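You operate a simulated robot arm through the tools that you are given. There is no shell and no other tool.

The job below is to be done with a simulated robot arm. You get a single attempt, and the scene is never put back.

JOB
Put things in order on the top of the grey table. At the end: the silver short axle from the top of the grey table stands where the green housing stood; the green housing from the top of the grey table stands where the orange bracket stood; the orange bracket stands on top of the coiled chain; the blue card from the top of the grey table stands where the silver short axle stood; whatever was shut is shut again. Leave all else as you found it, and nothing knocked over.

The check looks at the end state, three seconds after you hand in, the way a careful person would. Anything else that was tipped, shoved, dropped, spilled or broken makes it a failure.

ROBOT AND FRAMES
A 6-joint arm with a two-finger parallel gripper, fixed in place. Base frame: the origin is at the foot of the arm, x ahead of it, y to its left, z up; the work surface is at about z = 0. Units: m, rad, N and s.
With the tool pointing down near the work surface it reaches from about 0.16 to 0.42 m from the base axis. Its first joint turns from -1.152 to 1.152 rad. Payload 1.57 kg.
The tool frame sits at the grasp point between the pads (the TCP): z along the fingers, y along the line on which they close. The tips reach 0.03 m beyond it. The gripper opens to 0.08 m. The fingers are 0.017 m wide and 0.012 m thick; the gripper's body (0.04 by 0.082 m) begins 0.08 m behind the TCP.
Orientation is that of the tool frame in the base frame, as a unit quaternion [x, y, z, w]. With the fingers straight down and closing along the base's y, the tool's x points along the base's -x, its y along +y and its z along -z.

CONTROLS
- The arm moves only by the tool send_rows. Its argument "series" is a list of rows, each a list of 3 entries, a list of its own where there are three numbers: the shift along the tool's x, y, z in m, then the turn, a rotation vector about the tool's x, y, z in rad, then the finger opening in m, from 0 to 0.08. In form: [[[x, y, z], [ax, ay, az], claw], ...]. A call has 1 to 20 rows; each row shifts and turns the commanded pose from where the row before left it, along the tool's axes as they then stand. A row lasts 0.2 s, in which the tool goes at most 0.05 m and 0.15 rad; a call with a longer step from one row to the next is refused whole, and so is a gripper value outside its range. Where a pose cannot be reached the arm comes as near as it can. A force on the tool above 40 N (or 10 N above the force at the start of the call, whichever is more), or a blocked arm, ends the call early, and 0.2 s more pass. The fingers move at their own pace (about 0.153 m/s each) and stop on an object; they squeeze with about 42 N. The grip force told is the motor's: it shows also when the fingers shut on nothing. Time passes only in rows, and 0.2 s behind the last, so rows that do not move let the fingers close. It gives the time, the measured TCP pose, the force on the tool (base axes), the opening and the grip force at its end, in the units of the frame above (readings bear some noise), with the torque about the TCP (base axes, N m) and any sound that the robot's microphone picked up, and new pictures: "pictures" is both (left out), scene, wrist or none.
- Cameras (640 x 400 px; columns grow to the right, rows downward): "scene" is fixed at [0.0588, -0.335, 0.4252]; the picture's right is [0.74, -0.68, 0.00], its down [-0.40, -0.43, -0.81] and it looks along [0.55, 0.60, -0.58] (base axes); focal length 294 px, centre (320, 200). "wrist" rides on the gripper at [0.072, -0.006, -0.122] in the tool frame; the picture's right is [0.09, 1.00, 0.00], its down [-0.84, 0.08, -0.54] and it looks along [-0.54, 0.05, 0.84] (tool axes); focal length 238 px, centre (320, 200).
- point_at(camera, pixels): for up to 12 pixels [column, row] of the newest picture of that camera ("zoom" is the newest enlarged one), the place [x, y, z] in the base frame of the surface seen there, good to about 0.003 m. The clock stands still meanwhile.
- enlarge(camera, box): a new picture of the part [left, top, right, bottom] of that camera's present view, enlarged. The clock stands still meanwhile.
- close_job(): hands the job in; it is judged then, once.

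Open the gripper and draw the arm clear of the work before you hand the job in, unless the task says otherwise.

The tools are called as a command line: name --argument value ..., lists and objects as JSON in quotes. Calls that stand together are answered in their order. send_rows: Moves the arm, as the interface text tells. Its arguments: {"type":"object","properties":{"series":{"type":"array"},"pictures":{"type":"string","enum":["both","scene","wrist","none"]}},"required":["series"]} The other tools are called the same way: point_at (camera, pixels) gives the place of the surface under pixels of a picture; enlarge (camera, box) takes an enlarged picture of a part of a camera's view; close_job () hands the job in.

At the start:

```text
t: 0.0
position: [0.2925, -0.0674, 0.2155]
tcp_rot: [-0.001, 1.0, 0.001, 0.001]
contact_force: [-0.1, -0.1, -0.4]
moment: [-0.01, 0.01, -0.02]
gripper_width: 0.0799
grasp_force: 0.0
```

scene: 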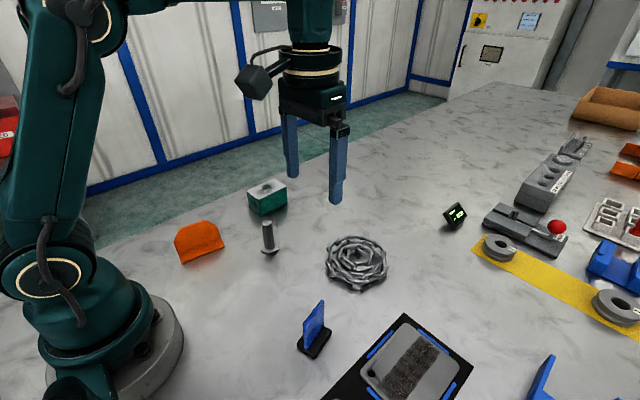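
wrist: 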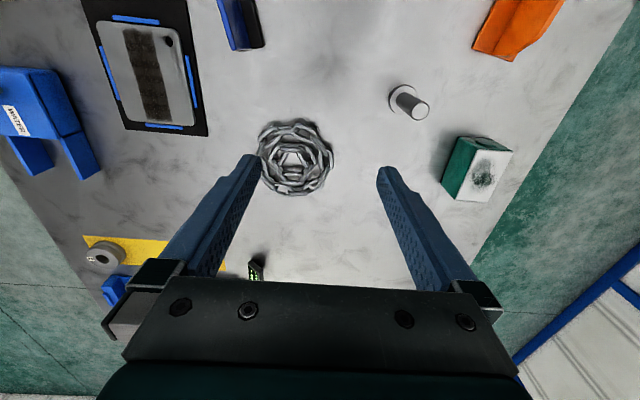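

The scene shows the orange bracket near (198,242), the axle at (268,238), the green housing at (267,197), the chain at (356,263) and the blue card at (314,328). I'll enlarge these regions first to see their shapes.

enlarge --camera "scene" --box '[160, 170, 320, 270]'

enlarge --camera "scene" --box '[260, 220, 480, 358]'

enlarge --camera "wrist" --box '[200, 0, 600, 250]'

point_at --camera "scene" --pixels '[[198, 242], [179, 240], [184, 262], [222, 248], [220, 235], [268, 224], [268, 240], [268, 252], [267, 190], [267, 215], [250, 210], [286, 203]]'

point_at --camera "wrist" --pixels '[[418, 112], [402, 97], [483, 175], [460, 165], [480, 140], [512, 152], [490, 200], [445, 195], [500, 60], [520, 15], [475, 48], [555, 10]]'

```text
4.00 times, centred on (240, 220) of scene
```

zoom: 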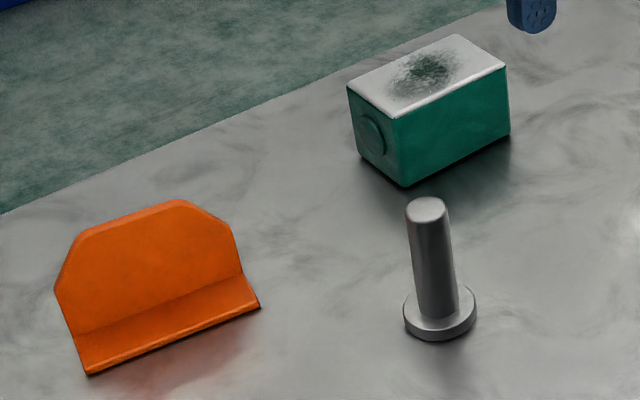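

```text
2.90 times, centred on (370, 289) of scene
```

zoom: 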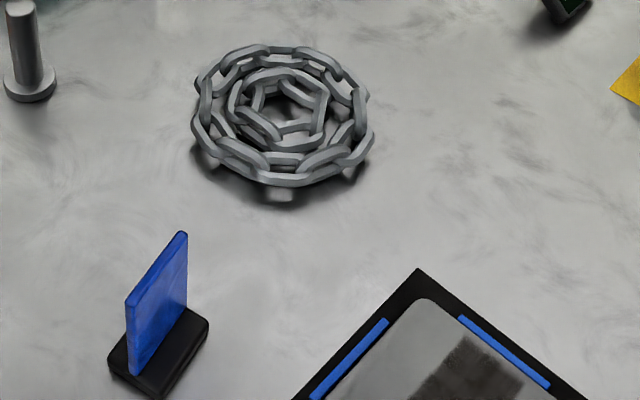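

```text
1.60 times, centred on (400, 125) of wrist
```

zoom: 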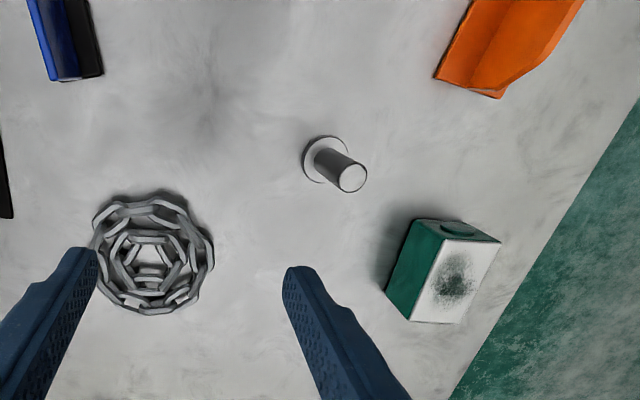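

```text
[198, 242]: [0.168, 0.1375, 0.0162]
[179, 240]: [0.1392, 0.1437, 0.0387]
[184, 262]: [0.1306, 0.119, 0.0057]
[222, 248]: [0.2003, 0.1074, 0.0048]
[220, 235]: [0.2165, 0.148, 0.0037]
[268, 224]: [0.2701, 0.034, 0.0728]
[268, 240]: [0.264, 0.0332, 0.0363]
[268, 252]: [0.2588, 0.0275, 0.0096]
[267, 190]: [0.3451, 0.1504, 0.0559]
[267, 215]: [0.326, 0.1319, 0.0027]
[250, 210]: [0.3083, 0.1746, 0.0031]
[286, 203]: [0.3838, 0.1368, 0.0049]
```

```text
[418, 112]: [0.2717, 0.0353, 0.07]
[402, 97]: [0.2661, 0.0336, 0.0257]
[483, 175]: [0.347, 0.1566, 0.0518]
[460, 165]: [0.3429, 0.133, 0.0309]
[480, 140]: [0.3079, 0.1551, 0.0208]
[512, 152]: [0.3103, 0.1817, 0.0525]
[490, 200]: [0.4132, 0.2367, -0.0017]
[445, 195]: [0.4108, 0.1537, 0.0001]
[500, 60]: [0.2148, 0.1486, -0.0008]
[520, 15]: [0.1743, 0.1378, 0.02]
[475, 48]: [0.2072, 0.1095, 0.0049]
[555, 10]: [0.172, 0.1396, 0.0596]
```

All targets are visible. I'll take finer enlargements of each object to measure the geometry, starting with the orange bracket.

enlarge --camera "scene" --box '[166, 210, 238, 270]'

```text
6.67 times, centred on (202, 240) of scene
```

zoom: 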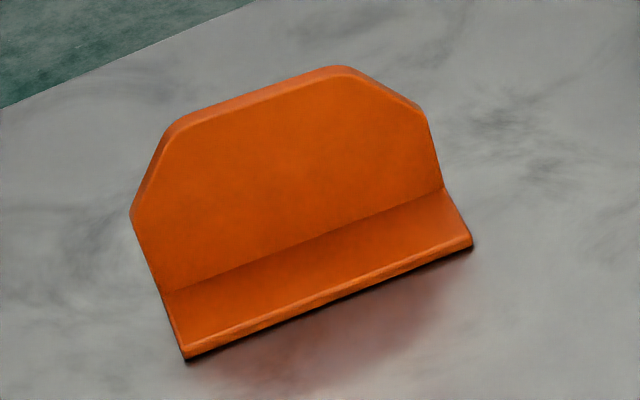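

The enlarged bracket shows a vertical plate with chamfered top corners and a flange toward the camera. I'll measure its corners.

point_at --camera "zoom" --pixels '[[188, 350], [468, 240], [170, 292], [442, 188], [137, 215], [425, 115], [190, 120], [345, 74], [180, 118], [270, 90], [300, 250], [290, 180]]'

enlarge --camera "wrist" --box '[460, 0, 580, 75]'

```text
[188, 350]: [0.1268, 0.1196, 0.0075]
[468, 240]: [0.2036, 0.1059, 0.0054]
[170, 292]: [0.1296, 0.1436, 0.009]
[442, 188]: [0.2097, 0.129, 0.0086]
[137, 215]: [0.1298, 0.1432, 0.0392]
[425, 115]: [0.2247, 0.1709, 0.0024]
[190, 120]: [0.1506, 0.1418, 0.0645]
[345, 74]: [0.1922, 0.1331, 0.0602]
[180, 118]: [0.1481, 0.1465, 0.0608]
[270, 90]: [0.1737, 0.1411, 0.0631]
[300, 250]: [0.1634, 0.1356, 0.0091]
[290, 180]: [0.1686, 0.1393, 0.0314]
```

```text
5.33 times, centred on (520, 38) of wrist
```

zoom: 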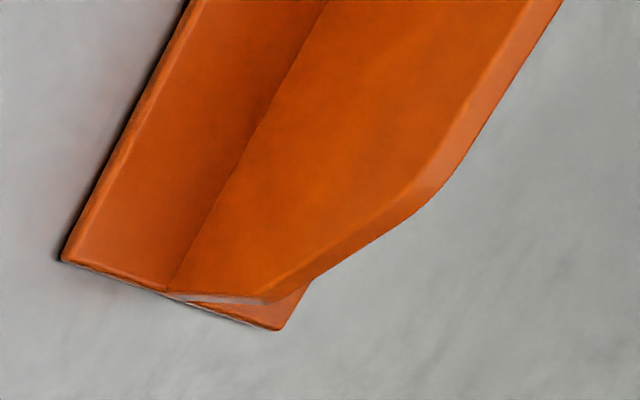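

The wrist enlargement shows a base plate extending on both sides of the upright (corners at (62,260) and (278,328)). I'll measure those.

point_at --camera "zoom" --pixels '[[66, 256], [276, 324], [170, 290], [268, 298], [300, 292], [430, 185], [415, 200], [500, 60], [480, 60], [320, 5], [190, 5], [540, 5]]'

enlarge --camera "scene" --box '[240, 170, 300, 220]'

```text
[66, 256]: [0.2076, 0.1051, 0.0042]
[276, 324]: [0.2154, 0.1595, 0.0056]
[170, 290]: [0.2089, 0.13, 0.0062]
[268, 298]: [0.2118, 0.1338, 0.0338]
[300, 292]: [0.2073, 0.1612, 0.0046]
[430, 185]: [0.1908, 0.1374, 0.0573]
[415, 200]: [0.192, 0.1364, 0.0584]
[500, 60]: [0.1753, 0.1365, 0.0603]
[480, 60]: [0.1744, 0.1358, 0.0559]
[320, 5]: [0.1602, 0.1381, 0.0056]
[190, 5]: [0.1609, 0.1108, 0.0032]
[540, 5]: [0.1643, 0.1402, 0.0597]
```

```text
8.00 times, centred on (270, 195) of scene
```

zoom: 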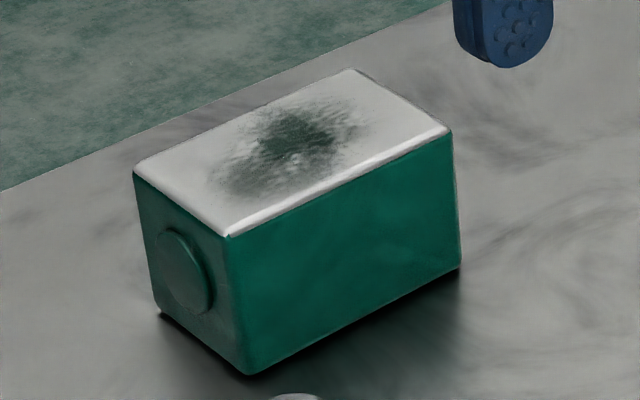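

Bracket: inverted T, base about 0.08 × 0.055 m at -10°, upright about 0.063 tall. Now I'll measure the green housing from the zoomed picture.

point_at --camera "zoom" --pixels '[[140, 176], [230, 232], [446, 134], [354, 74], [246, 368], [456, 264], [164, 312], [188, 270], [290, 160], [345, 250], [236, 300], [330, 190]]'

enlarge --camera "wrist" --box '[430, 125, 530, 210]'

```text
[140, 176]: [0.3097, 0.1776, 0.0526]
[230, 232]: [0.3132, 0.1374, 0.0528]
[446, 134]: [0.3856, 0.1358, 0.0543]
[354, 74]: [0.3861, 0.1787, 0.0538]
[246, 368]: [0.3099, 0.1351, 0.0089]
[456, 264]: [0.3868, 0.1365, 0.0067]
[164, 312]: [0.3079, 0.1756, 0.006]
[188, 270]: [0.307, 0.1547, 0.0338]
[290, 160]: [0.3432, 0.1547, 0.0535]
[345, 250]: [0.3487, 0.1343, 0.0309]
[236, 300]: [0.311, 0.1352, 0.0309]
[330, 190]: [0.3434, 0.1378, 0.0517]
```

```text
4.71 times, centred on (480, 168) of wrist
```

zoom: 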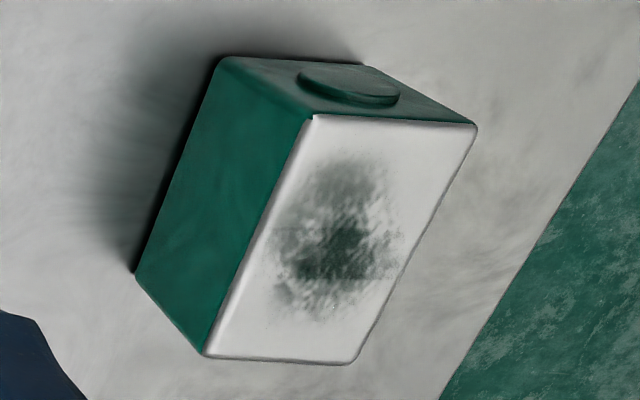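

Housing: about 0.078 (x) × 0.044 (y) × 0.054 tall, centred near (0.348,0.157). Next I'll measure the axle and card.

enlarge --camera "scene" --box '[248, 212, 292, 262]'

```text
8.00 times, centred on (270, 237) of scene
```

zoom: 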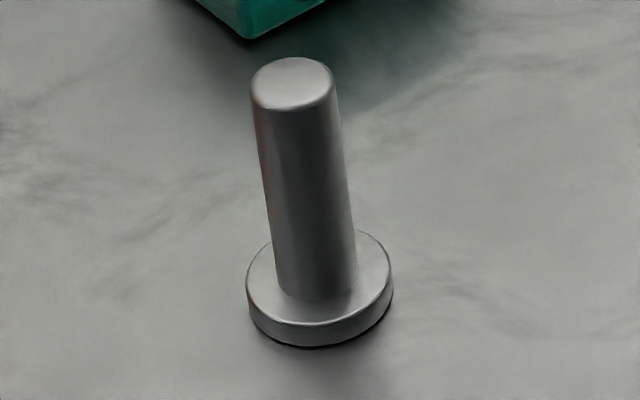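

The axle stands on a round flange at (320,290) with its shaft top at (293,82). I'll measure these points and then zoom on the card.

point_at --camera "zoom" --pixels '[[293, 82], [258, 85], [328, 85], [295, 62], [295, 106], [252, 285], [387, 275], [315, 318], [370, 240], [318, 345], [305, 200], [320, 345]]'

enlarge --camera "scene" --box '[285, 290, 345, 365]'

```text
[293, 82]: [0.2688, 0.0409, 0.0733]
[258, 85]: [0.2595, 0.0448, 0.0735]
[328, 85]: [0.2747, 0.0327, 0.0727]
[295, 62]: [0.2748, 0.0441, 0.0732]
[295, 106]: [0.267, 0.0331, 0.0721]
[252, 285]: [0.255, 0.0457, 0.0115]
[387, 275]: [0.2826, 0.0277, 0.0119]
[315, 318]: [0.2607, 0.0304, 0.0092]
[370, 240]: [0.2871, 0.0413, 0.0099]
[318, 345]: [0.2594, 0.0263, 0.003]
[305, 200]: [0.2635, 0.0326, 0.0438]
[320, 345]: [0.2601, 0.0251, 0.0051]
```

```text
5.33 times, centred on (315, 328) of scene
```

zoom: 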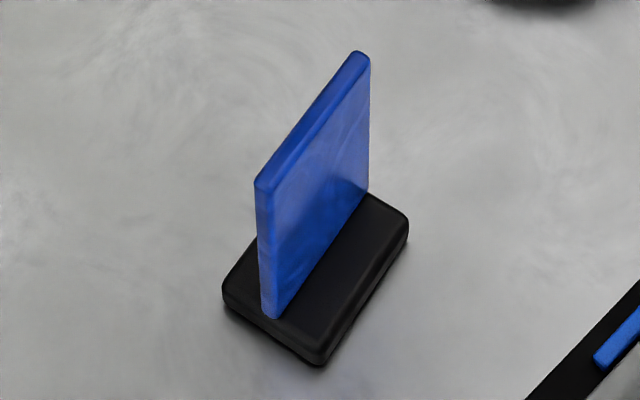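

The axle centre is near (0.268,0.038), with a shaft about 0.02 in diameter and 0.073 tall. Now the card corners.

point_at --camera "zoom" --pixels '[[265, 182], [360, 58], [362, 190], [270, 312], [228, 290], [318, 358], [402, 225], [310, 120], [320, 200], [325, 270], [245, 265], [390, 210]]'

enlarge --camera "wrist" --box '[200, 0, 280, 60]'

enlarge --camera "scene" --box '[312, 225, 402, 301]'

```text
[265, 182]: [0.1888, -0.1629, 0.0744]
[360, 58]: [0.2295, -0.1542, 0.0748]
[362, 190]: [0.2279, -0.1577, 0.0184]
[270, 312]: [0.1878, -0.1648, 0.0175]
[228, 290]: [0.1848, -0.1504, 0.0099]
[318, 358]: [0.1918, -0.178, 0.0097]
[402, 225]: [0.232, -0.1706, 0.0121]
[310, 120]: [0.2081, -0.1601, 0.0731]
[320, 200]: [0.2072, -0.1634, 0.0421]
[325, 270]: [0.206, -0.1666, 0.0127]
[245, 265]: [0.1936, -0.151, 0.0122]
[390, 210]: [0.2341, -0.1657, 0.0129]
```

```text
6.67 times, centred on (240, 30) of wrist
```

zoom: 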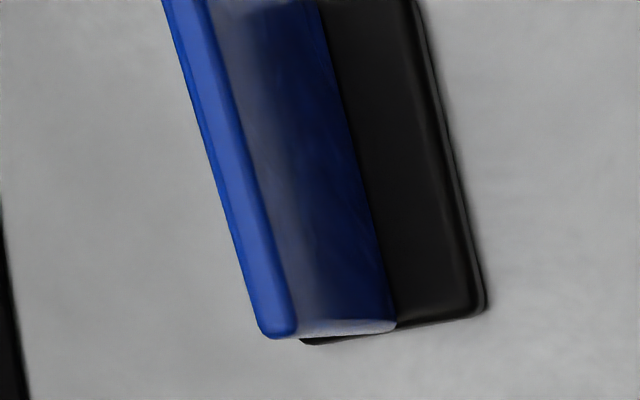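

```text
5.26 times, centred on (357, 263) of scene
```

zoom: 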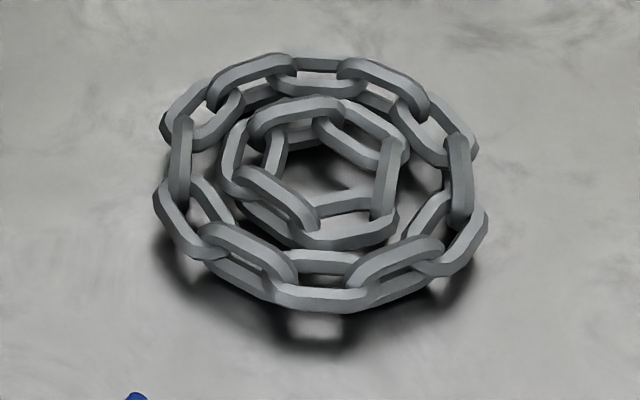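

The card stands in a black foot near (0.209,-0.162) at about +12°, 0.075 tall. Now I'll measure the height and extent of the coiled chain.

point_at --camera "zoom" --pixels '[[240, 65], [385, 70], [460, 165], [180, 165], [410, 255], [240, 245], [320, 295], [300, 110], [265, 190], [390, 170], [340, 238], [320, 175]]'

enlarge --camera "wrist" --box '[240, 105, 350, 205]'

```text
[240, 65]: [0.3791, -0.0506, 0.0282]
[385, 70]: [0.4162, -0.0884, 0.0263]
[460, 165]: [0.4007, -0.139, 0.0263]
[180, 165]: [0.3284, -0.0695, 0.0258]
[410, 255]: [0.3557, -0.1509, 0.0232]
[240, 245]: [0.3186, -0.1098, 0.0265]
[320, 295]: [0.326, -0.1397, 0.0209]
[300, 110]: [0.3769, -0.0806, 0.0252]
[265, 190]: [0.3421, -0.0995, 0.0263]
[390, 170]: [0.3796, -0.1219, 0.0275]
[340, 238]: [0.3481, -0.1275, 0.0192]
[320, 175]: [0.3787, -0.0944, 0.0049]
```

```text
4.00 times, centred on (295, 155) of wrist
```

zoom: 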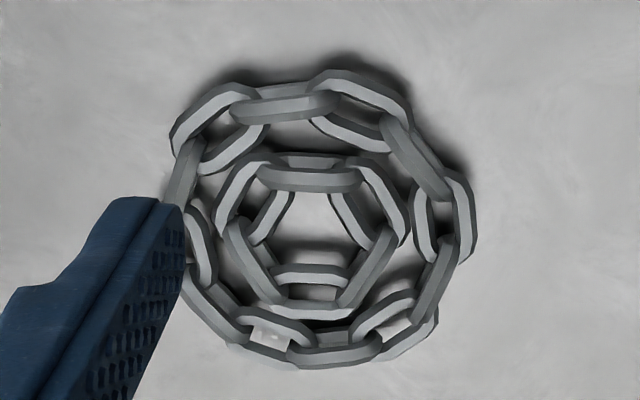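

I'll cross-check the chain's extents from the wrist view enlargement.

point_at --camera "zoom" --pixels '[[175, 125], [330, 72], [470, 220], [215, 310], [435, 330], [300, 178], [255, 270], [370, 270], [310, 310], [390, 190], [240, 190], [320, 355]]'

```text
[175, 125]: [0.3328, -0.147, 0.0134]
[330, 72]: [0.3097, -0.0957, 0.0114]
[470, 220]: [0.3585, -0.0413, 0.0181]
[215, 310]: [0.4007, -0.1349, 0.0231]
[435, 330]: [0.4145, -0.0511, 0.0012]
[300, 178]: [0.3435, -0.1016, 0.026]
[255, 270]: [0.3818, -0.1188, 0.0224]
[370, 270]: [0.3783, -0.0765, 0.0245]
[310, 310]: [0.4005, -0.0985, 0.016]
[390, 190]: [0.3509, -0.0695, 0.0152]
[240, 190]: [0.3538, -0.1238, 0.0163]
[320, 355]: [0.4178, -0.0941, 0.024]
```

The chain centre comes out at about (0.365,-0.097) with its top at z≈0.027. I'll move above the orange bracket at (0.171,0.140), turn the tool by -10° yaw to match its upright, and look again.

send_rows --series '[[[0.02025, 0.03457, 0], [0, 0, 0], 0.06], [[0.02025, 0.03457, 0], [0, 0, 0], 0.06], [[0.02025, 0.03457, 0], [0, 0, 0], 0.06], [[0.02025, 0.03457, 0], [0, 0, 0], 0.06], [[0.02025, 0.03457, 0], [0, 0, 0], 0.06], [[0.02025, 0.03457, 0], [0, 0, 0], 0.06], [[0, 0, 0], [0, 0, 0.088], 0.06], [[0, 0, 0], [0, 0, 0.088], 0.06], [[0, 0, 0], [0, 0, 0], 0.06]]'

```text
t: 2.0
position: [0.1719, 0.1405, 0.2163]
tcp_rot: [0.088, 0.996, 0.002, 0.001]
contact_force: [0.8, 0.1, 0.2]
moment: [-0.01, -0.02, 0.03]
gripper_width: 0.0597
grasp_force: 0.1
```

scene: 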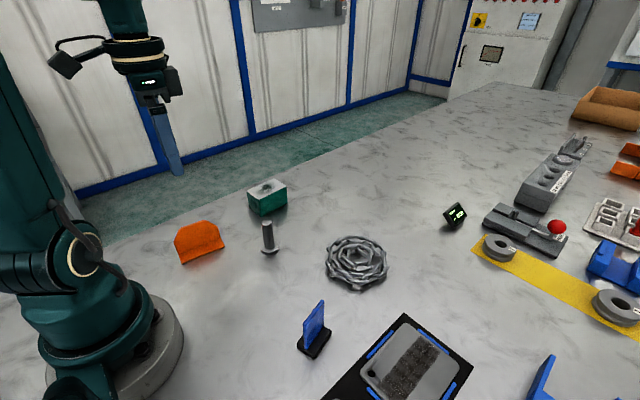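
wrist: 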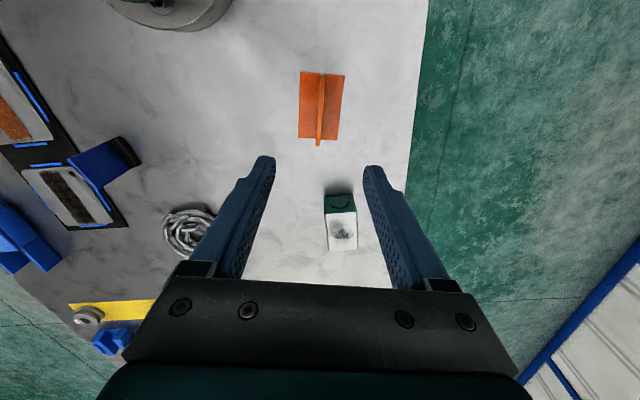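

The bracket now shows at about (320,105) in the wrist picture, with its upright nearly in line with the gripper's mid plane. I'll enlarge it to check alignment.

enlarge --camera "wrist" --box '[270, 55, 370, 155]'

```text
4.00 times, centred on (320, 105) of wrist
```

zoom: 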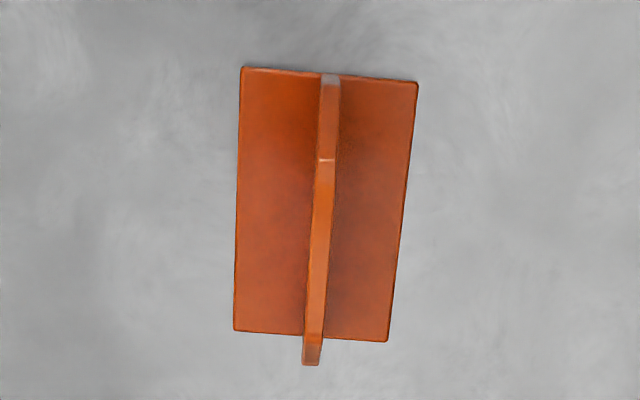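

The inverted T is clear here; I'll measure the base corners and the upright's top edge.

point_at --camera "zoom" --pixels '[[246, 72], [414, 86], [386, 336], [238, 326], [328, 160], [313, 332], [320, 240], [306, 240], [334, 240], [330, 80], [312, 358], [270, 200]]'

```text
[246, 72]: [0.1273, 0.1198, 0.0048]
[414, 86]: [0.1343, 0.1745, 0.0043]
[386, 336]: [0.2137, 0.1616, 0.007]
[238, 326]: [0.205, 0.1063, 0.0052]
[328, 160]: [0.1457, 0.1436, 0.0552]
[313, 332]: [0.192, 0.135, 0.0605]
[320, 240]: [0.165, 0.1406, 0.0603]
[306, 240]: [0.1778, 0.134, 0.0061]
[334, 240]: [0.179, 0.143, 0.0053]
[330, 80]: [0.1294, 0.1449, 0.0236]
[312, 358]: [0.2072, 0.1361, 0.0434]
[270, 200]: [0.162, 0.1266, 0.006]
```

Bracket centre comes out at (0.170,0.140), yaw about -10°, base top at z≈0.006. I'll descend to TCP z≈0.044 with the fingers straddling the upright.

send_rows --series '[[[0.0018, -0.001, 0.03], [0, 0, 0], 0.06], [[0, 0, 0.035], [0, 0, 0], 0.06], [[0, 0, 0.035], [0, 0, 0], 0.06], [[0, 0, 0.035], [0, 0, 0], 0.06], [[0, 0, 0.022], [0, 0, 0], 0.06], [[0, 0, 0.015], [0, 0, 0], 0.06], [[0, 0, 0], [0, 0, 0], 0.06]]'

```text
t: 3.6
position: [0.1691, 0.1392, 0.0426]
tcp_rot: [0.087, 0.996, 0.001, 0.001]
contact_force: [0.5, -0.6, -0.6]
moment: [0.02, 0.03, 0.01]
gripper_width: 0.06
grasp_force: 0.1
```

scene: 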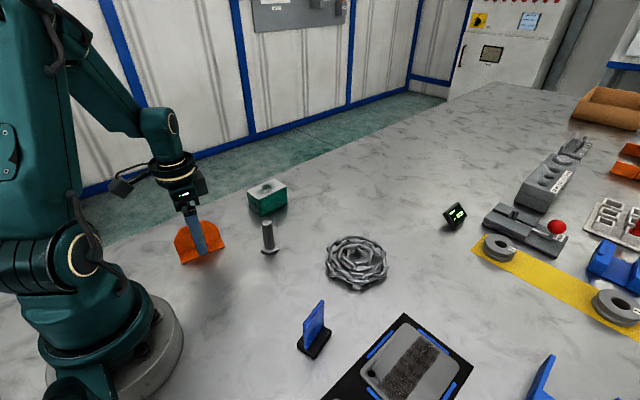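
wrist: 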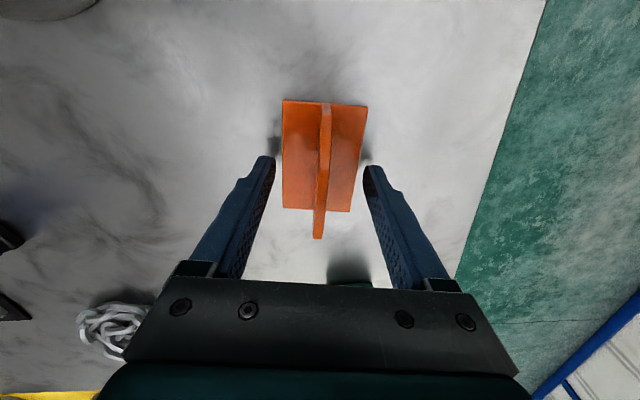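

The upright sits between the fingers at about (323,190) in the wrist picture. I'll close gently in steps.

send_rows --series '[[[0, 0, 0], [0, 0, 0], 0.04], [[0, 0, 0], [0, 0, 0], 0.02], [[0, 0, 0], [0, 0, 0], 0.0], [[0, 0, 0], [0, 0, 0], 0.0], [[0, 0, 0], [0, 0, 0], 0.0]]' --pictures "wrist"

```text
t: 4.8
position: [0.1692, 0.1388, 0.0436]
tcp_rot: [0.087, 0.996, 0.001, 0.001]
contact_force: [1.2, -0.7, 0.5]
moment: [-0.15, 0.0, 0.07]
gripper_width: 0.006
grasp_force: 25.9
```

wrist: 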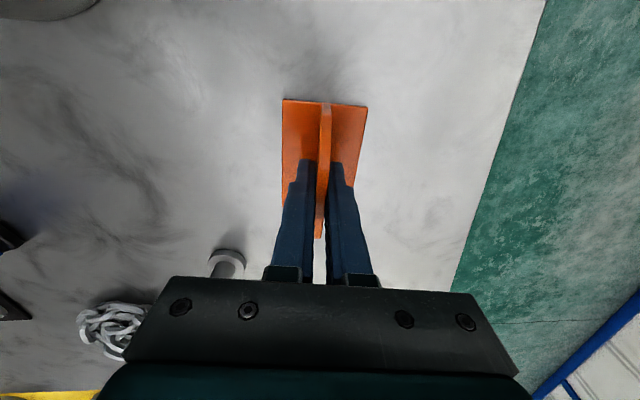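

The fingers are stopped at 0.006 on the upright with a 25.9 N grip. I'll lift slowly and check that it holds.

send_rows --series '[[[0, 0, -0.01], [0, 0, 0], 0.0], [[0, 0, -0.025], [0, 0, 0], 0.0], [[0, 0, -0.03], [0, 0, 0], 0.0], [[0, 0, -0.035], [0, 0, 0], 0.0], [[0, 0, -0.025], [0, 0, 0], 0.0], [[0, 0, 0], [0, 0, 0], 0.0]]'

```text
t: 6.2
position: [0.1682, 0.1391, 0.1684]
tcp_rot: [0.086, 0.996, 0.001, 0.002]
contact_force: [0.3, 0.0, -3.7]
moment: [0.01, 0.01, 0.01]
gripper_width: 0.0054
grasp_force: 25.8
```

scene: 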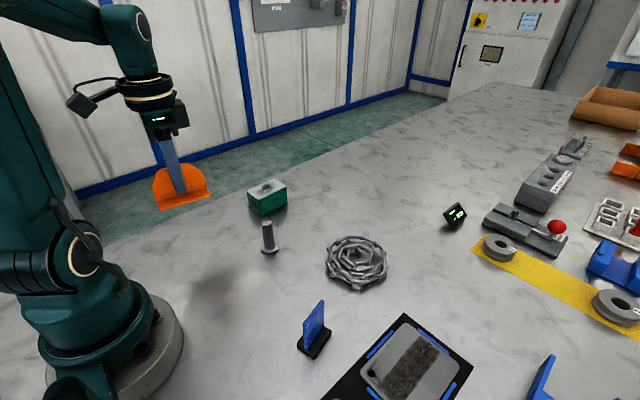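
wrist: 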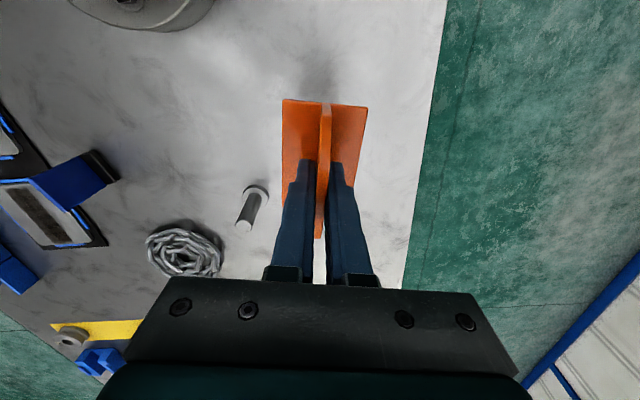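

The bracket hangs level and held (about 3.7 N). I'll carry it high over the axle to above the chain centre (0.365,-0.097).

send_rows --series '[[[-0.01458, -0.01246, 0], [0, 0, 0], 0.0], [[-0.02916, -0.02491, 0], [0, 0, 0], 0.0], [[-0.02916, -0.02491, 0], [0, 0, 0], 0.0], [[-0.02916, -0.02491, 0], [0, 0, 0], 0.0], [[-0.02916, -0.02491, 0], [0, 0, 0], 0.0], [[-0.02916, -0.02491, 0], [0, 0, 0], 0.0], [[-0.02916, -0.02491, 0], [0, 0, 0], 0.0], [[-0.02916, -0.02491, 0], [0, 0, 0], 0.0], [[-0.01458, -0.01246, 0], [0, 0, 0], 0.0], [[0, 0, 0], [0, 0, 0], 0.0], [[0, 0, 0], [0, 0, 0], 0.0]]'

```text
t: 8.6
position: [0.3649, -0.098, 0.1683]
tcp_rot: [0.087, 0.996, 0.001, 0.0]
contact_force: [0.1, -0.6, -3.8]
moment: [-0.02, 0.03, 0.03]
gripper_width: 0.0061
grasp_force: 26.1
```

scene: 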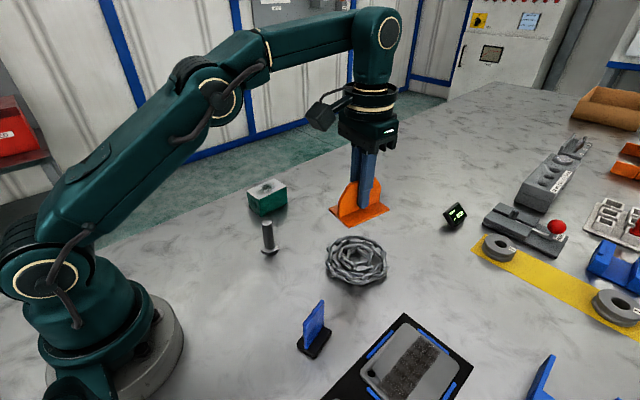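
wrist: 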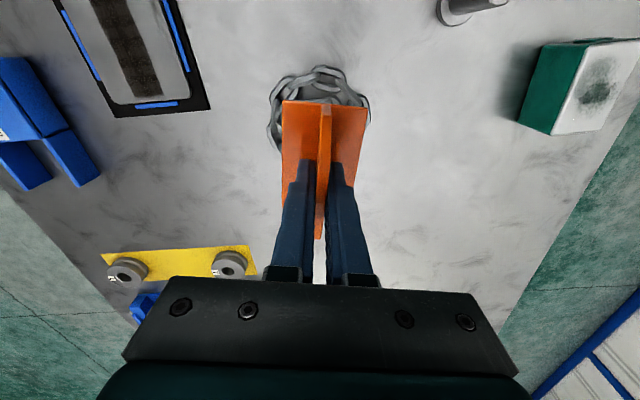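

Bracket is over the chain (wrist picture: base at (322,140), chain ring behind it). I'll lower to about 1 cm above contact.

send_rows --series '[[[0.001, 0.0005, 0.015], [0, 0, 0], 0.0], [[0, 0, 0.025], [0, 0, 0], 0.0], [[0, 0, 0.025], [0, 0, 0], 0.0], [[0, 0, 0.015], [0, 0, 0], 0.0], [[0, 0, 0.007], [0, 0, 0], 0.0], [[0, 0, 0], [0, 0, 0], 0.0]]'

```text
t: 10.0
position: [0.3646, -0.0954, 0.0809]
tcp_rot: [0.087, 0.996, 0.001, 0.001]
contact_force: [-0.7, 0.1, -3.9]
moment: [0.02, 0.01, 0.0]
gripper_width: 0.0059
grasp_force: 26.4
```

scene: 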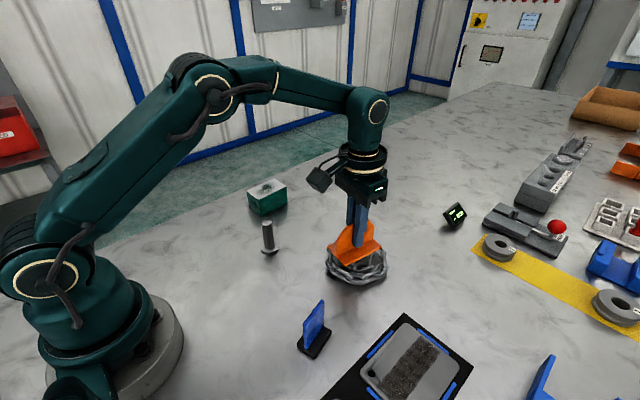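
wrist: 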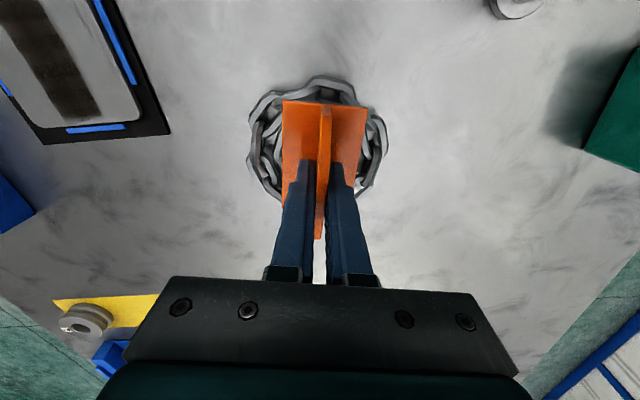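

The bracket hovers about 1 cm above the chain, well centred: ring visible on both sides at columns 255 and 380. I'll zoom in to check the centring before touching down.

enlarge --camera "scene" --box '[306, 200, 406, 300]'

enlarge --camera "wrist" --box '[230, 60, 410, 220]'

```text
4.00 times, centred on (356, 250) of scene
```

zoom: 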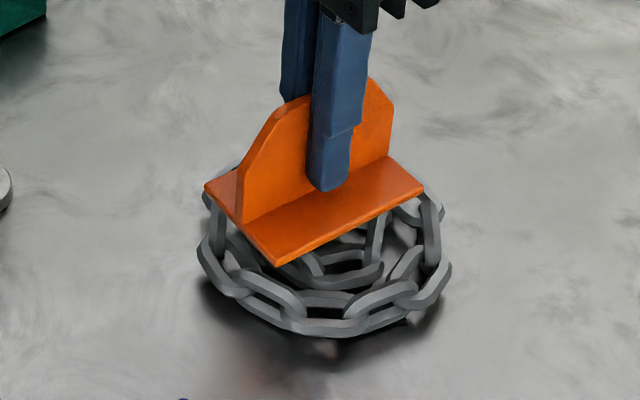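

```text
2.50 times, centred on (320, 140) of wrist
```

zoom: 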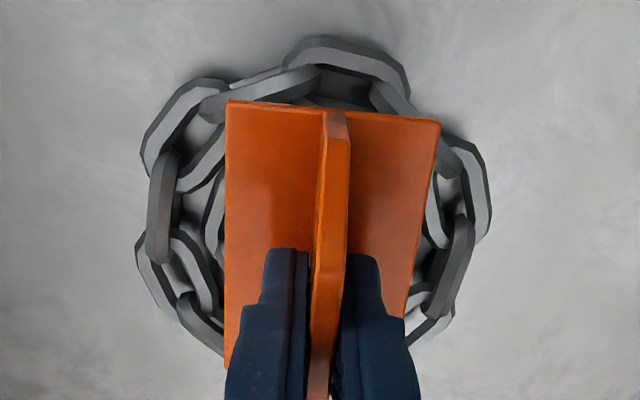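

I'll measure the bracket base corners and chain edges here to fine-tune centring.

point_at --camera "zoom" --pixels '[[232, 106], [434, 124], [406, 310], [228, 340], [332, 60], [485, 195], [142, 250], [150, 140], [460, 160], [340, 120], [270, 80], [165, 200]]'

```text
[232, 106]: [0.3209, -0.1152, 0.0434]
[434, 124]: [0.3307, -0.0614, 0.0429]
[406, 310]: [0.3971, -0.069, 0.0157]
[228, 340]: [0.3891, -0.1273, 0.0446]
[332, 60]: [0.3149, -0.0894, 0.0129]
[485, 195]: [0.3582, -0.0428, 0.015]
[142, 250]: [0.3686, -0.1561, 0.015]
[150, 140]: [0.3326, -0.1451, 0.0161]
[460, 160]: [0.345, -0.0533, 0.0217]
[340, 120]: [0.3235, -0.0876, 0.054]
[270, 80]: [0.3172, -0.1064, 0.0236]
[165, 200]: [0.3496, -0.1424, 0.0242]
```

Bracket centre is (0.365,-0.095) versus chain centre about (0.364,-0.098). I'll shift 2.5 mm and lower in small steps, watching the force.

send_rows --series '[[[0.0005, -0.0026, 0], [0, 0, 0], 0.0], [[0, 0, 0.003], [0, 0, 0], 0.0], [[0, 0, 0.003], [0, 0, 0], 0.0], [[0, 0, 0.001], [0, 0, 0], 0.0], [[0, 0, 0], [0, 0, 0], 0.0]]' --pictures "none"

```text
t: 11.2
position: [0.3634, -0.0976, 0.0742]
tcp_rot: [0.087, 0.996, 0.0, 0.002]
contact_force: [-0.6, 0.1, -4.4]
moment: [0.02, -0.01, 0.01]
gripper_width: 0.0057
grasp_force: 25.8
```

No contact yet (force still -4.4 N, just the weight). I'll continue down in 1 mm steps.

send_rows --series '[[[0, 0, 0.001], [0, 0, 0], 0.0], [[0, 0, 0.001], [0, 0, 0], 0.0], [[0, 0, 0], [0, 0, 0], 0.0]]' --pictures "none"

```text
t: 12.0
position: [0.3627, -0.099, 0.0724]
tcp_rot: [0.088, 0.996, 0.0, 0.001]
contact_force: [-0.3, 0.9, -4.6]
moment: [-0.02, 0.0, 0.02]
gripper_width: 0.0058
grasp_force: 26.3
```

Still only the weight at z=0.0724; expected touch is near 0.070. I'll go two more millimetres.

send_rows --series '[[[0, 0, 0.001], [0, 0, 0], 0.0], [[0, 0, 0.001], [0, 0, 0], 0.0], [[0, 0, 0], [0, 0, 0], 0.0]]' --pictures "none"

```text
t: 12.8
position: [0.3626, -0.0985, 0.0705]
tcp_rot: [0.087, 0.996, 0.0, 0.001]
contact_force: [-0.2, -1.2, -3.1]
moment: [0.01, -0.01, 0.0]
gripper_width: 0.0056
grasp_force: 25.7
```

Force eased slightly to -3.1 N; contact may be near. One more millimetre step.

send_rows --series '[[[0, 0, 0.001], [0, 0, 0], 0.0], [[0, 0, 0], [0, 0, 0], 0.0]]' --pictures "none"

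```text
t: 13.4
position: [0.3632, -0.0998, 0.0701]
tcp_rot: [0.087, 0.996, 0.002, 0.001]
contact_force: [0.4, 0.0, -4.5]
moment: [-0.01, -0.02, 0.01]
gripper_width: 0.0059
grasp_force: 25.4
```

Still free at 0.070. I'll go down 1 mm more and take a picture.

send_rows --series '[[[0, 0, 0.001], [0, 0, 0], 0.0], [[0, 0, 0], [0, 0, 0], 0.0]]' --pictures "scene"

enlarge --camera "scene" --box '[306, 200, 406, 300]'

```text
t: 14.0
position: [0.3624, -0.0994, 0.0694]
tcp_rot: [0.087, 0.996, 0.001, 0.001]
contact_force: [0.8, -0.1, -4.1]
moment: [0.0, 0.0, -0.02]
gripper_width: 0.0058
grasp_force: 26.0
```

scene: 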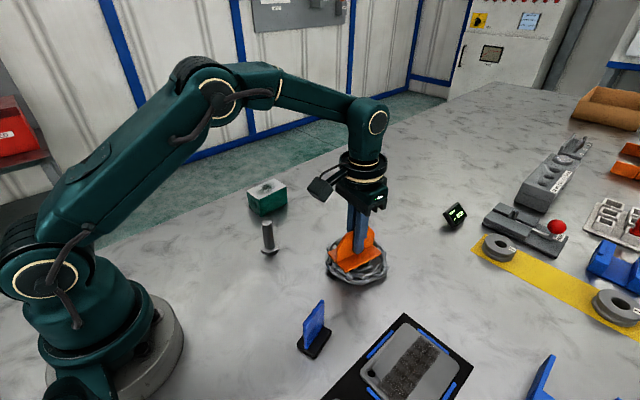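

```text
4.00 times, centred on (356, 250) of scene
```

zoom: 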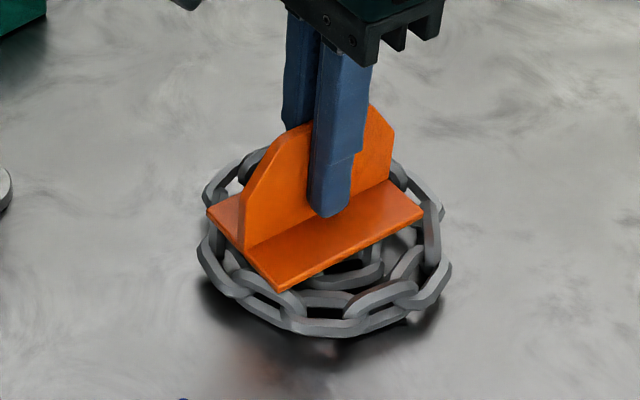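

The bracket is very close to the chain in the enlargement, but the force shows no contact yet. I continue down 1 mm at a time.

send_rows --series '[[[0, 0, 0.001], [0, 0, 0], 0.0], [[0, 0, 0.0005], [0, 0, 0], 0.0], [[0, 0, 0], [0, 0, 0], 0.0]]' --pictures "none"

```text
t: 14.8
position: [0.3634, -0.0994, 0.0679]
tcp_rot: [0.087, 0.996, 0.001, 0.001]
contact_force: [-8.7, 3.0, 21.7]
moment: [-0.32, 0.06, -0.06]
gripper_width: 0.0058
grasp_force: 26.0
```

Contact: the force jumped to +21.7 N. I'll back off 0.7 mm to ease the load before letting go.

send_rows --series '[[[0, 0, -0.0007], [0, 0, 0], 0.0], [[0, 0, 0], [0, 0, 0], 0.0]]' --pictures "none"

```text
t: 15.4
position: [0.3632, -0.0985, 0.069]
tcp_rot: [0.087, 0.996, 0.001, 0.003]
contact_force: [-4.9, 0.6, 14.6]
moment: [-0.21, -0.16, -0.04]
gripper_width: 0.0056
grasp_force: 26.0
```

Still 14.6 N of push; ease off another 0.5 mm.

send_rows --series '[[[0, 0, -0.0006], [0, 0, 0], 0.0], [[0, 0, 0], [0, 0, 0], 0.0]]' --pictures "scene"

enlarge --camera "scene" --box '[306, 200, 406, 300]'

```text
t: 16.0
position: [0.3641, -0.0992, 0.0694]
tcp_rot: [0.088, 0.996, 0.001, 0.001]
contact_force: [1.4, -0.5, -0.7]
moment: [-0.14, -0.15, 0.02]
gripper_width: 0.006
grasp_force: 26.5
```

scene: 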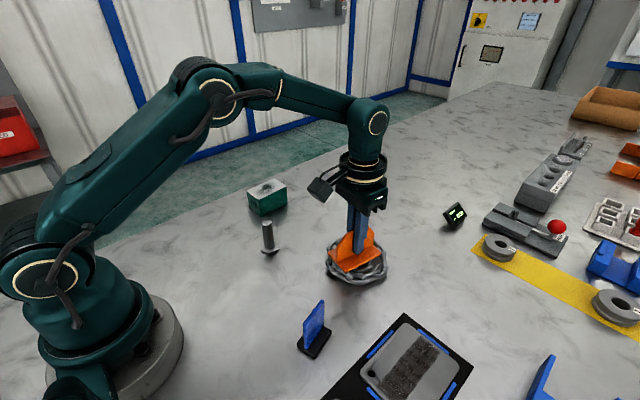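

```text
4.00 times, centred on (356, 250) of scene
```

zoom: 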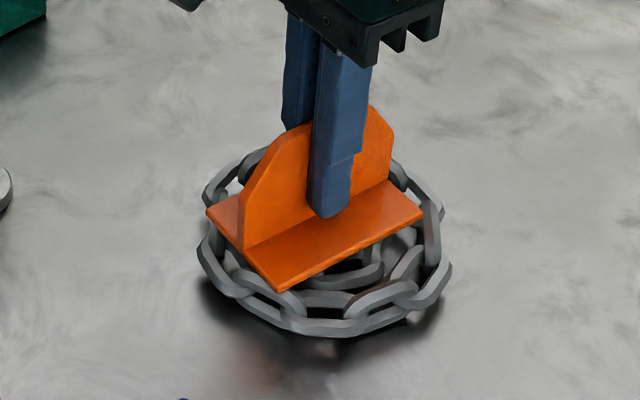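

Force is now about zero with the bracket supported by the chain. I'll open the fingers slowly and look.

send_rows --series '[[[0, 0, 0], [0, 0, 0], 0.012], [[0, 0, 0], [0, 0, 0], 0.025], [[0, 0, 0], [0, 0, 0], 0.04], [[0, 0, 0], [0, 0, 0], 0.05], [[0, 0, 0], [0, 0, 0], 0.05]]'

enlarge --camera "scene" --box '[306, 200, 406, 300]'

```text
t: 17.2
position: [0.3642, -0.0998, 0.0689]
tcp_rot: [0.087, 0.996, 0.0, 0.001]
contact_force: [0.2, -0.2, 0.4]
moment: [-0.03, -0.02, -0.03]
gripper_width: 0.0498
grasp_force: 0.0
```

scene: 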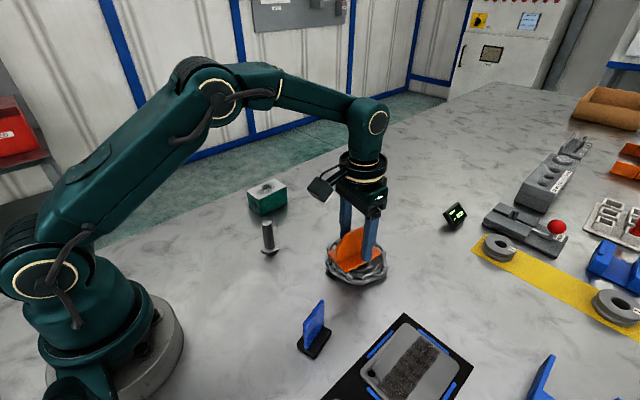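
wrist: 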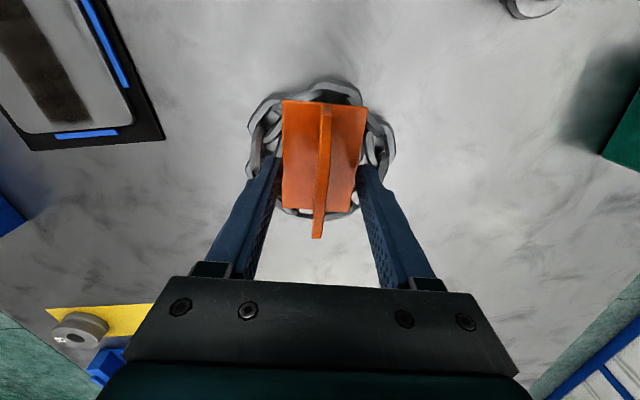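

```text
4.00 times, centred on (356, 250) of scene
```

zoom: 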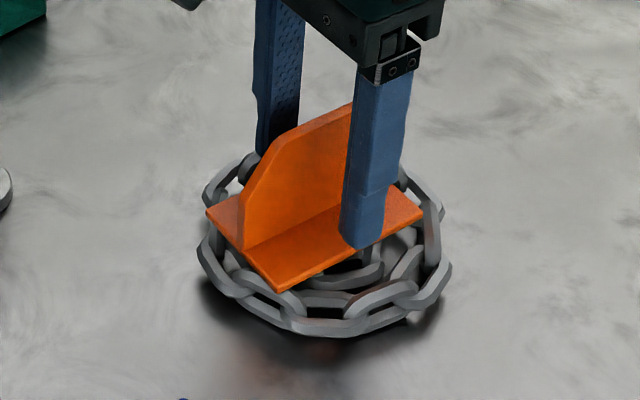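

The bracket stands level on the chain and is released. I'll rise, undo the yaw, and move over the green housing at about (0.348,0.157).

send_rows --series '[[[0, 0, -0.01], [0, 0, 0], 0.05], [[0, 0, -0.025], [0, 0, 0], 0.05], [[0, 0, -0.035], [0, 0, 0], 0.05], [[0, 0, -0.035], [0, 0, 0], 0.06], [[0, 0, 0], [0, 0, -0.088], 0.08], [[0, 0, 0], [0, 0, -0.088], 0.08], [[0.002, 0.0426, 0], [0, 0, 0], 0.08], [[0.003, 0.0426, 0], [0, 0, 0], 0.08], [[0.003, 0.0426, 0], [0, 0, 0], 0.08], [[0.003, 0.0426, 0], [0, 0, 0], 0.08], [[0.003, 0.0426, 0], [0, 0, 0], 0.08], [[0.002, 0.0426, 0], [0, 0, 0], 0.08], [[0, 0, 0], [0, 0, 0], 0.08]]'

```text
t: 20.0
position: [0.3467, 0.1565, 0.1729]
tcp_rot: [0.0, 1.0, 0.0, 0.0]
contact_force: [-0.2, 0.0, 0.7]
moment: [0.01, 0.0, -0.03]
gripper_width: 0.0799
grasp_force: 0.0
```

scene: 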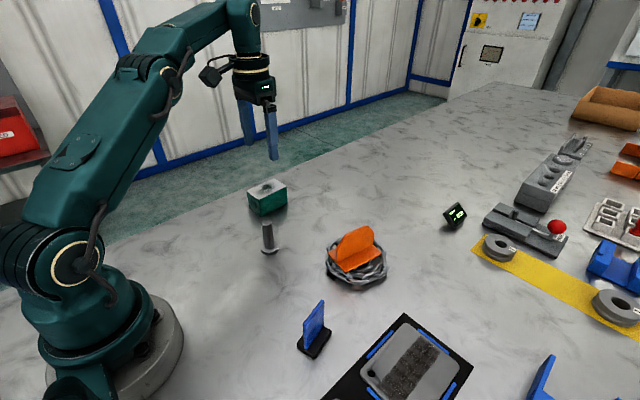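
wrist: 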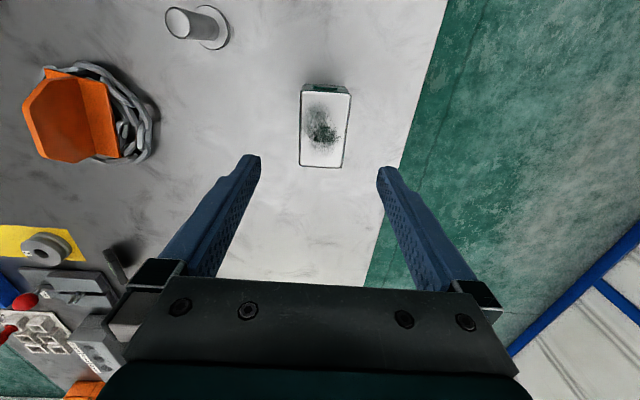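

The housing shows at (325,127) in the wrist picture, between the fingers. I'll enlarge to measure its position and yaw.

enlarge --camera "wrist" --box '[280, 75, 370, 180]'

enlarge --camera "scene" --box '[306, 200, 406, 300]'

```text
3.81 times, centred on (325, 128) of wrist
```

zoom: 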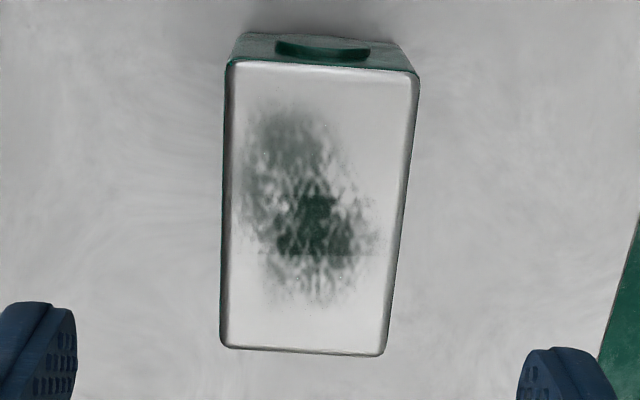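

```text
4.00 times, centred on (356, 250) of scene
```

zoom: 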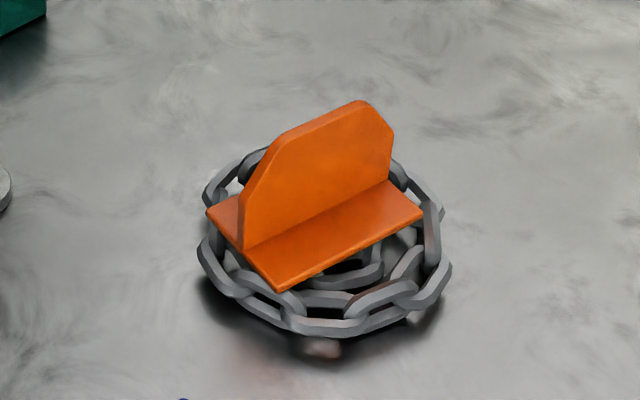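

The bracket is steady and level. Now I'll measure the housing's top corners from the wrist picture.

point_at --camera "wrist" --pixels '[[301.5, 93.5], [349.3, 96], [340, 167.5], [300, 165], [325, 128], [300, 128], [345.3, 128], [325, 85], [317, 89], [333, 89]]'

```text
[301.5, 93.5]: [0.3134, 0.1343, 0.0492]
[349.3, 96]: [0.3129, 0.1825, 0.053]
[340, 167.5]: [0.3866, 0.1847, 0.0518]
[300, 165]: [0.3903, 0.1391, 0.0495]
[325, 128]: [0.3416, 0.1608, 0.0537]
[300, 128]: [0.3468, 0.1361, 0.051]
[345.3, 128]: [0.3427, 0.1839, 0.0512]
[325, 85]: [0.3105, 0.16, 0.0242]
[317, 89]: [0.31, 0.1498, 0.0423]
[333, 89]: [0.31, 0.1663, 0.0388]
```

Housing centre is about (0.349,0.1585) with about +1.5° yaw. I'll correct by 2 mm, turn slightly, and descend to TCP z≈0.040 with fingers on both sides.

send_rows --series '[[[-0.002, 0.002, 0], [0, 0, 0], 0.08], [[0, 0, 0], [0, 0, -0.02], 0.08], [[0, 0, 0.035], [0, 0, 0], 0.08], [[0, 0, 0.035], [0, 0, 0], 0.08], [[0, 0, 0.03], [0, 0, 0], 0.08], [[0, 0, 0.02], [0, 0, 0], 0.08], [[0, 0, 0.012], [0, 0, 0], 0.08], [[0, 0, 0], [0, 0, 0], 0.08]]'

```text
t: 21.8
position: [0.3493, 0.1574, 0.0426]
tcp_rot: [-0.011, 1.0, -0.001, 0.0]
contact_force: [0.0, -0.1, -0.6]
moment: [0.01, -0.04, -0.02]
gripper_width: 0.0801
grasp_force: 0.0
```

scene: 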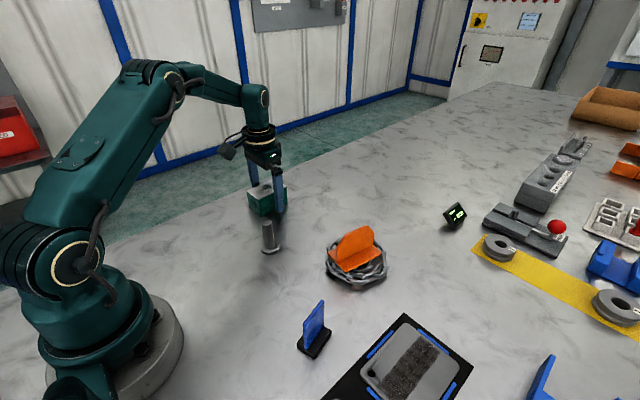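
wrist: 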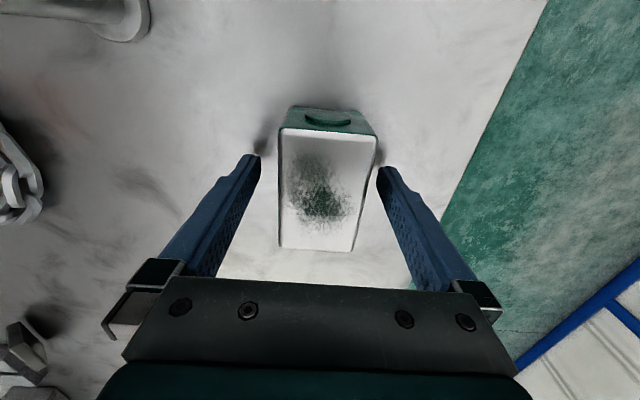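

The housing sits between the fingers, its top centred at about column 324, a couple of millimetres toward +y. I'll nudge +1.5 mm and close in steps.

send_rows --series '[[[0, 0.0015, 0.001], [0, 0, 0], 0.08], [[0, 0, 0], [0, 0, 0], 0.06], [[0, 0, 0], [0, 0, 0], 0.05], [[0, 0, 0], [0, 0, 0], 0.042], [[0, 0, 0], [0, 0, 0], 0.03], [[0, 0, 0], [0, 0, 0], 0.03], [[0, 0, 0], [0, 0, 0], 0.03]]'

```text
t: 23.4
position: [0.3494, 0.1608, 0.0416]
tcp_rot: [-0.011, 1.0, 0.0, 0.001]
contact_force: [-0.8, 0.2, 0.4]
moment: [-0.1, 0.01, 0.07]
gripper_width: 0.0499
grasp_force: 41.7
```

scene: 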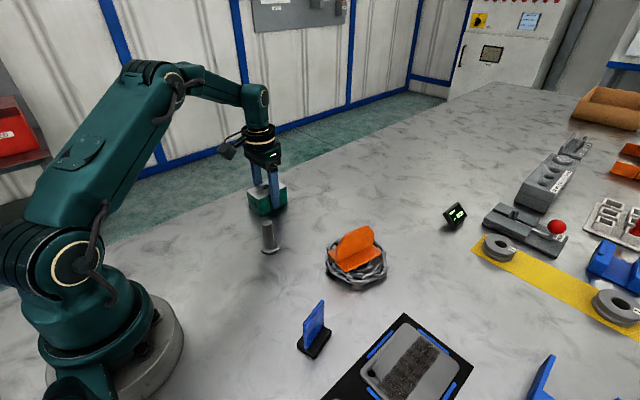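
wrist: 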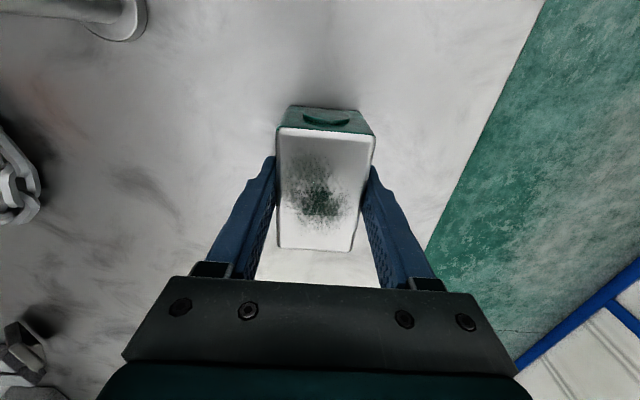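

Gripped at 0.050 width with 41.7 N. I'll lift slowly and check the load.

send_rows --series '[[[0, 0, -0.005], [0, 0, 0], 0.03], [[0, 0, -0.015], [0, 0, 0], 0.03], [[0, 0, -0.025], [0, 0, 0], 0.03], [[0, 0, -0.03], [0, 0, 0], 0.03], [[0, 0, -0.025], [0, 0, 0], 0.03], [[0, 0, 0], [0, 0, 0], 0.03]]'

```text
t: 24.8
position: [0.3485, 0.1596, 0.1418]
tcp_rot: [-0.01, 1.0, 0.001, 0.001]
contact_force: [0.0, 0.1, -3.2]
moment: [-0.05, 0.02, 0.0]
gripper_width: 0.0498
grasp_force: 41.8
```

scene: 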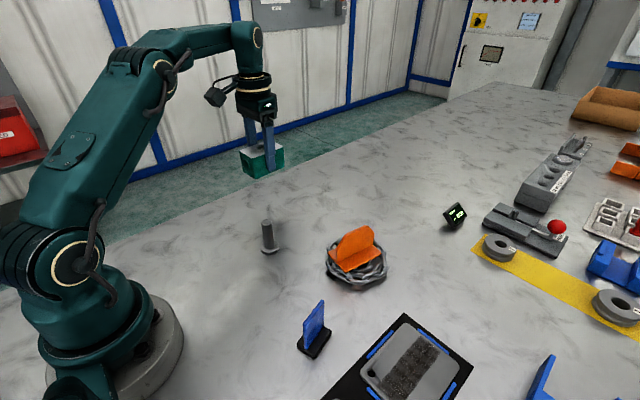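
wrist: 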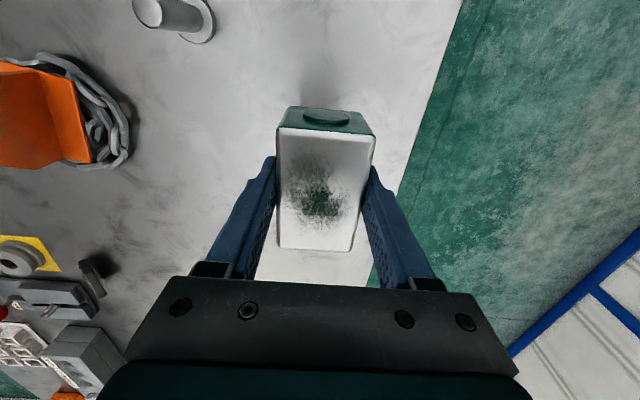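

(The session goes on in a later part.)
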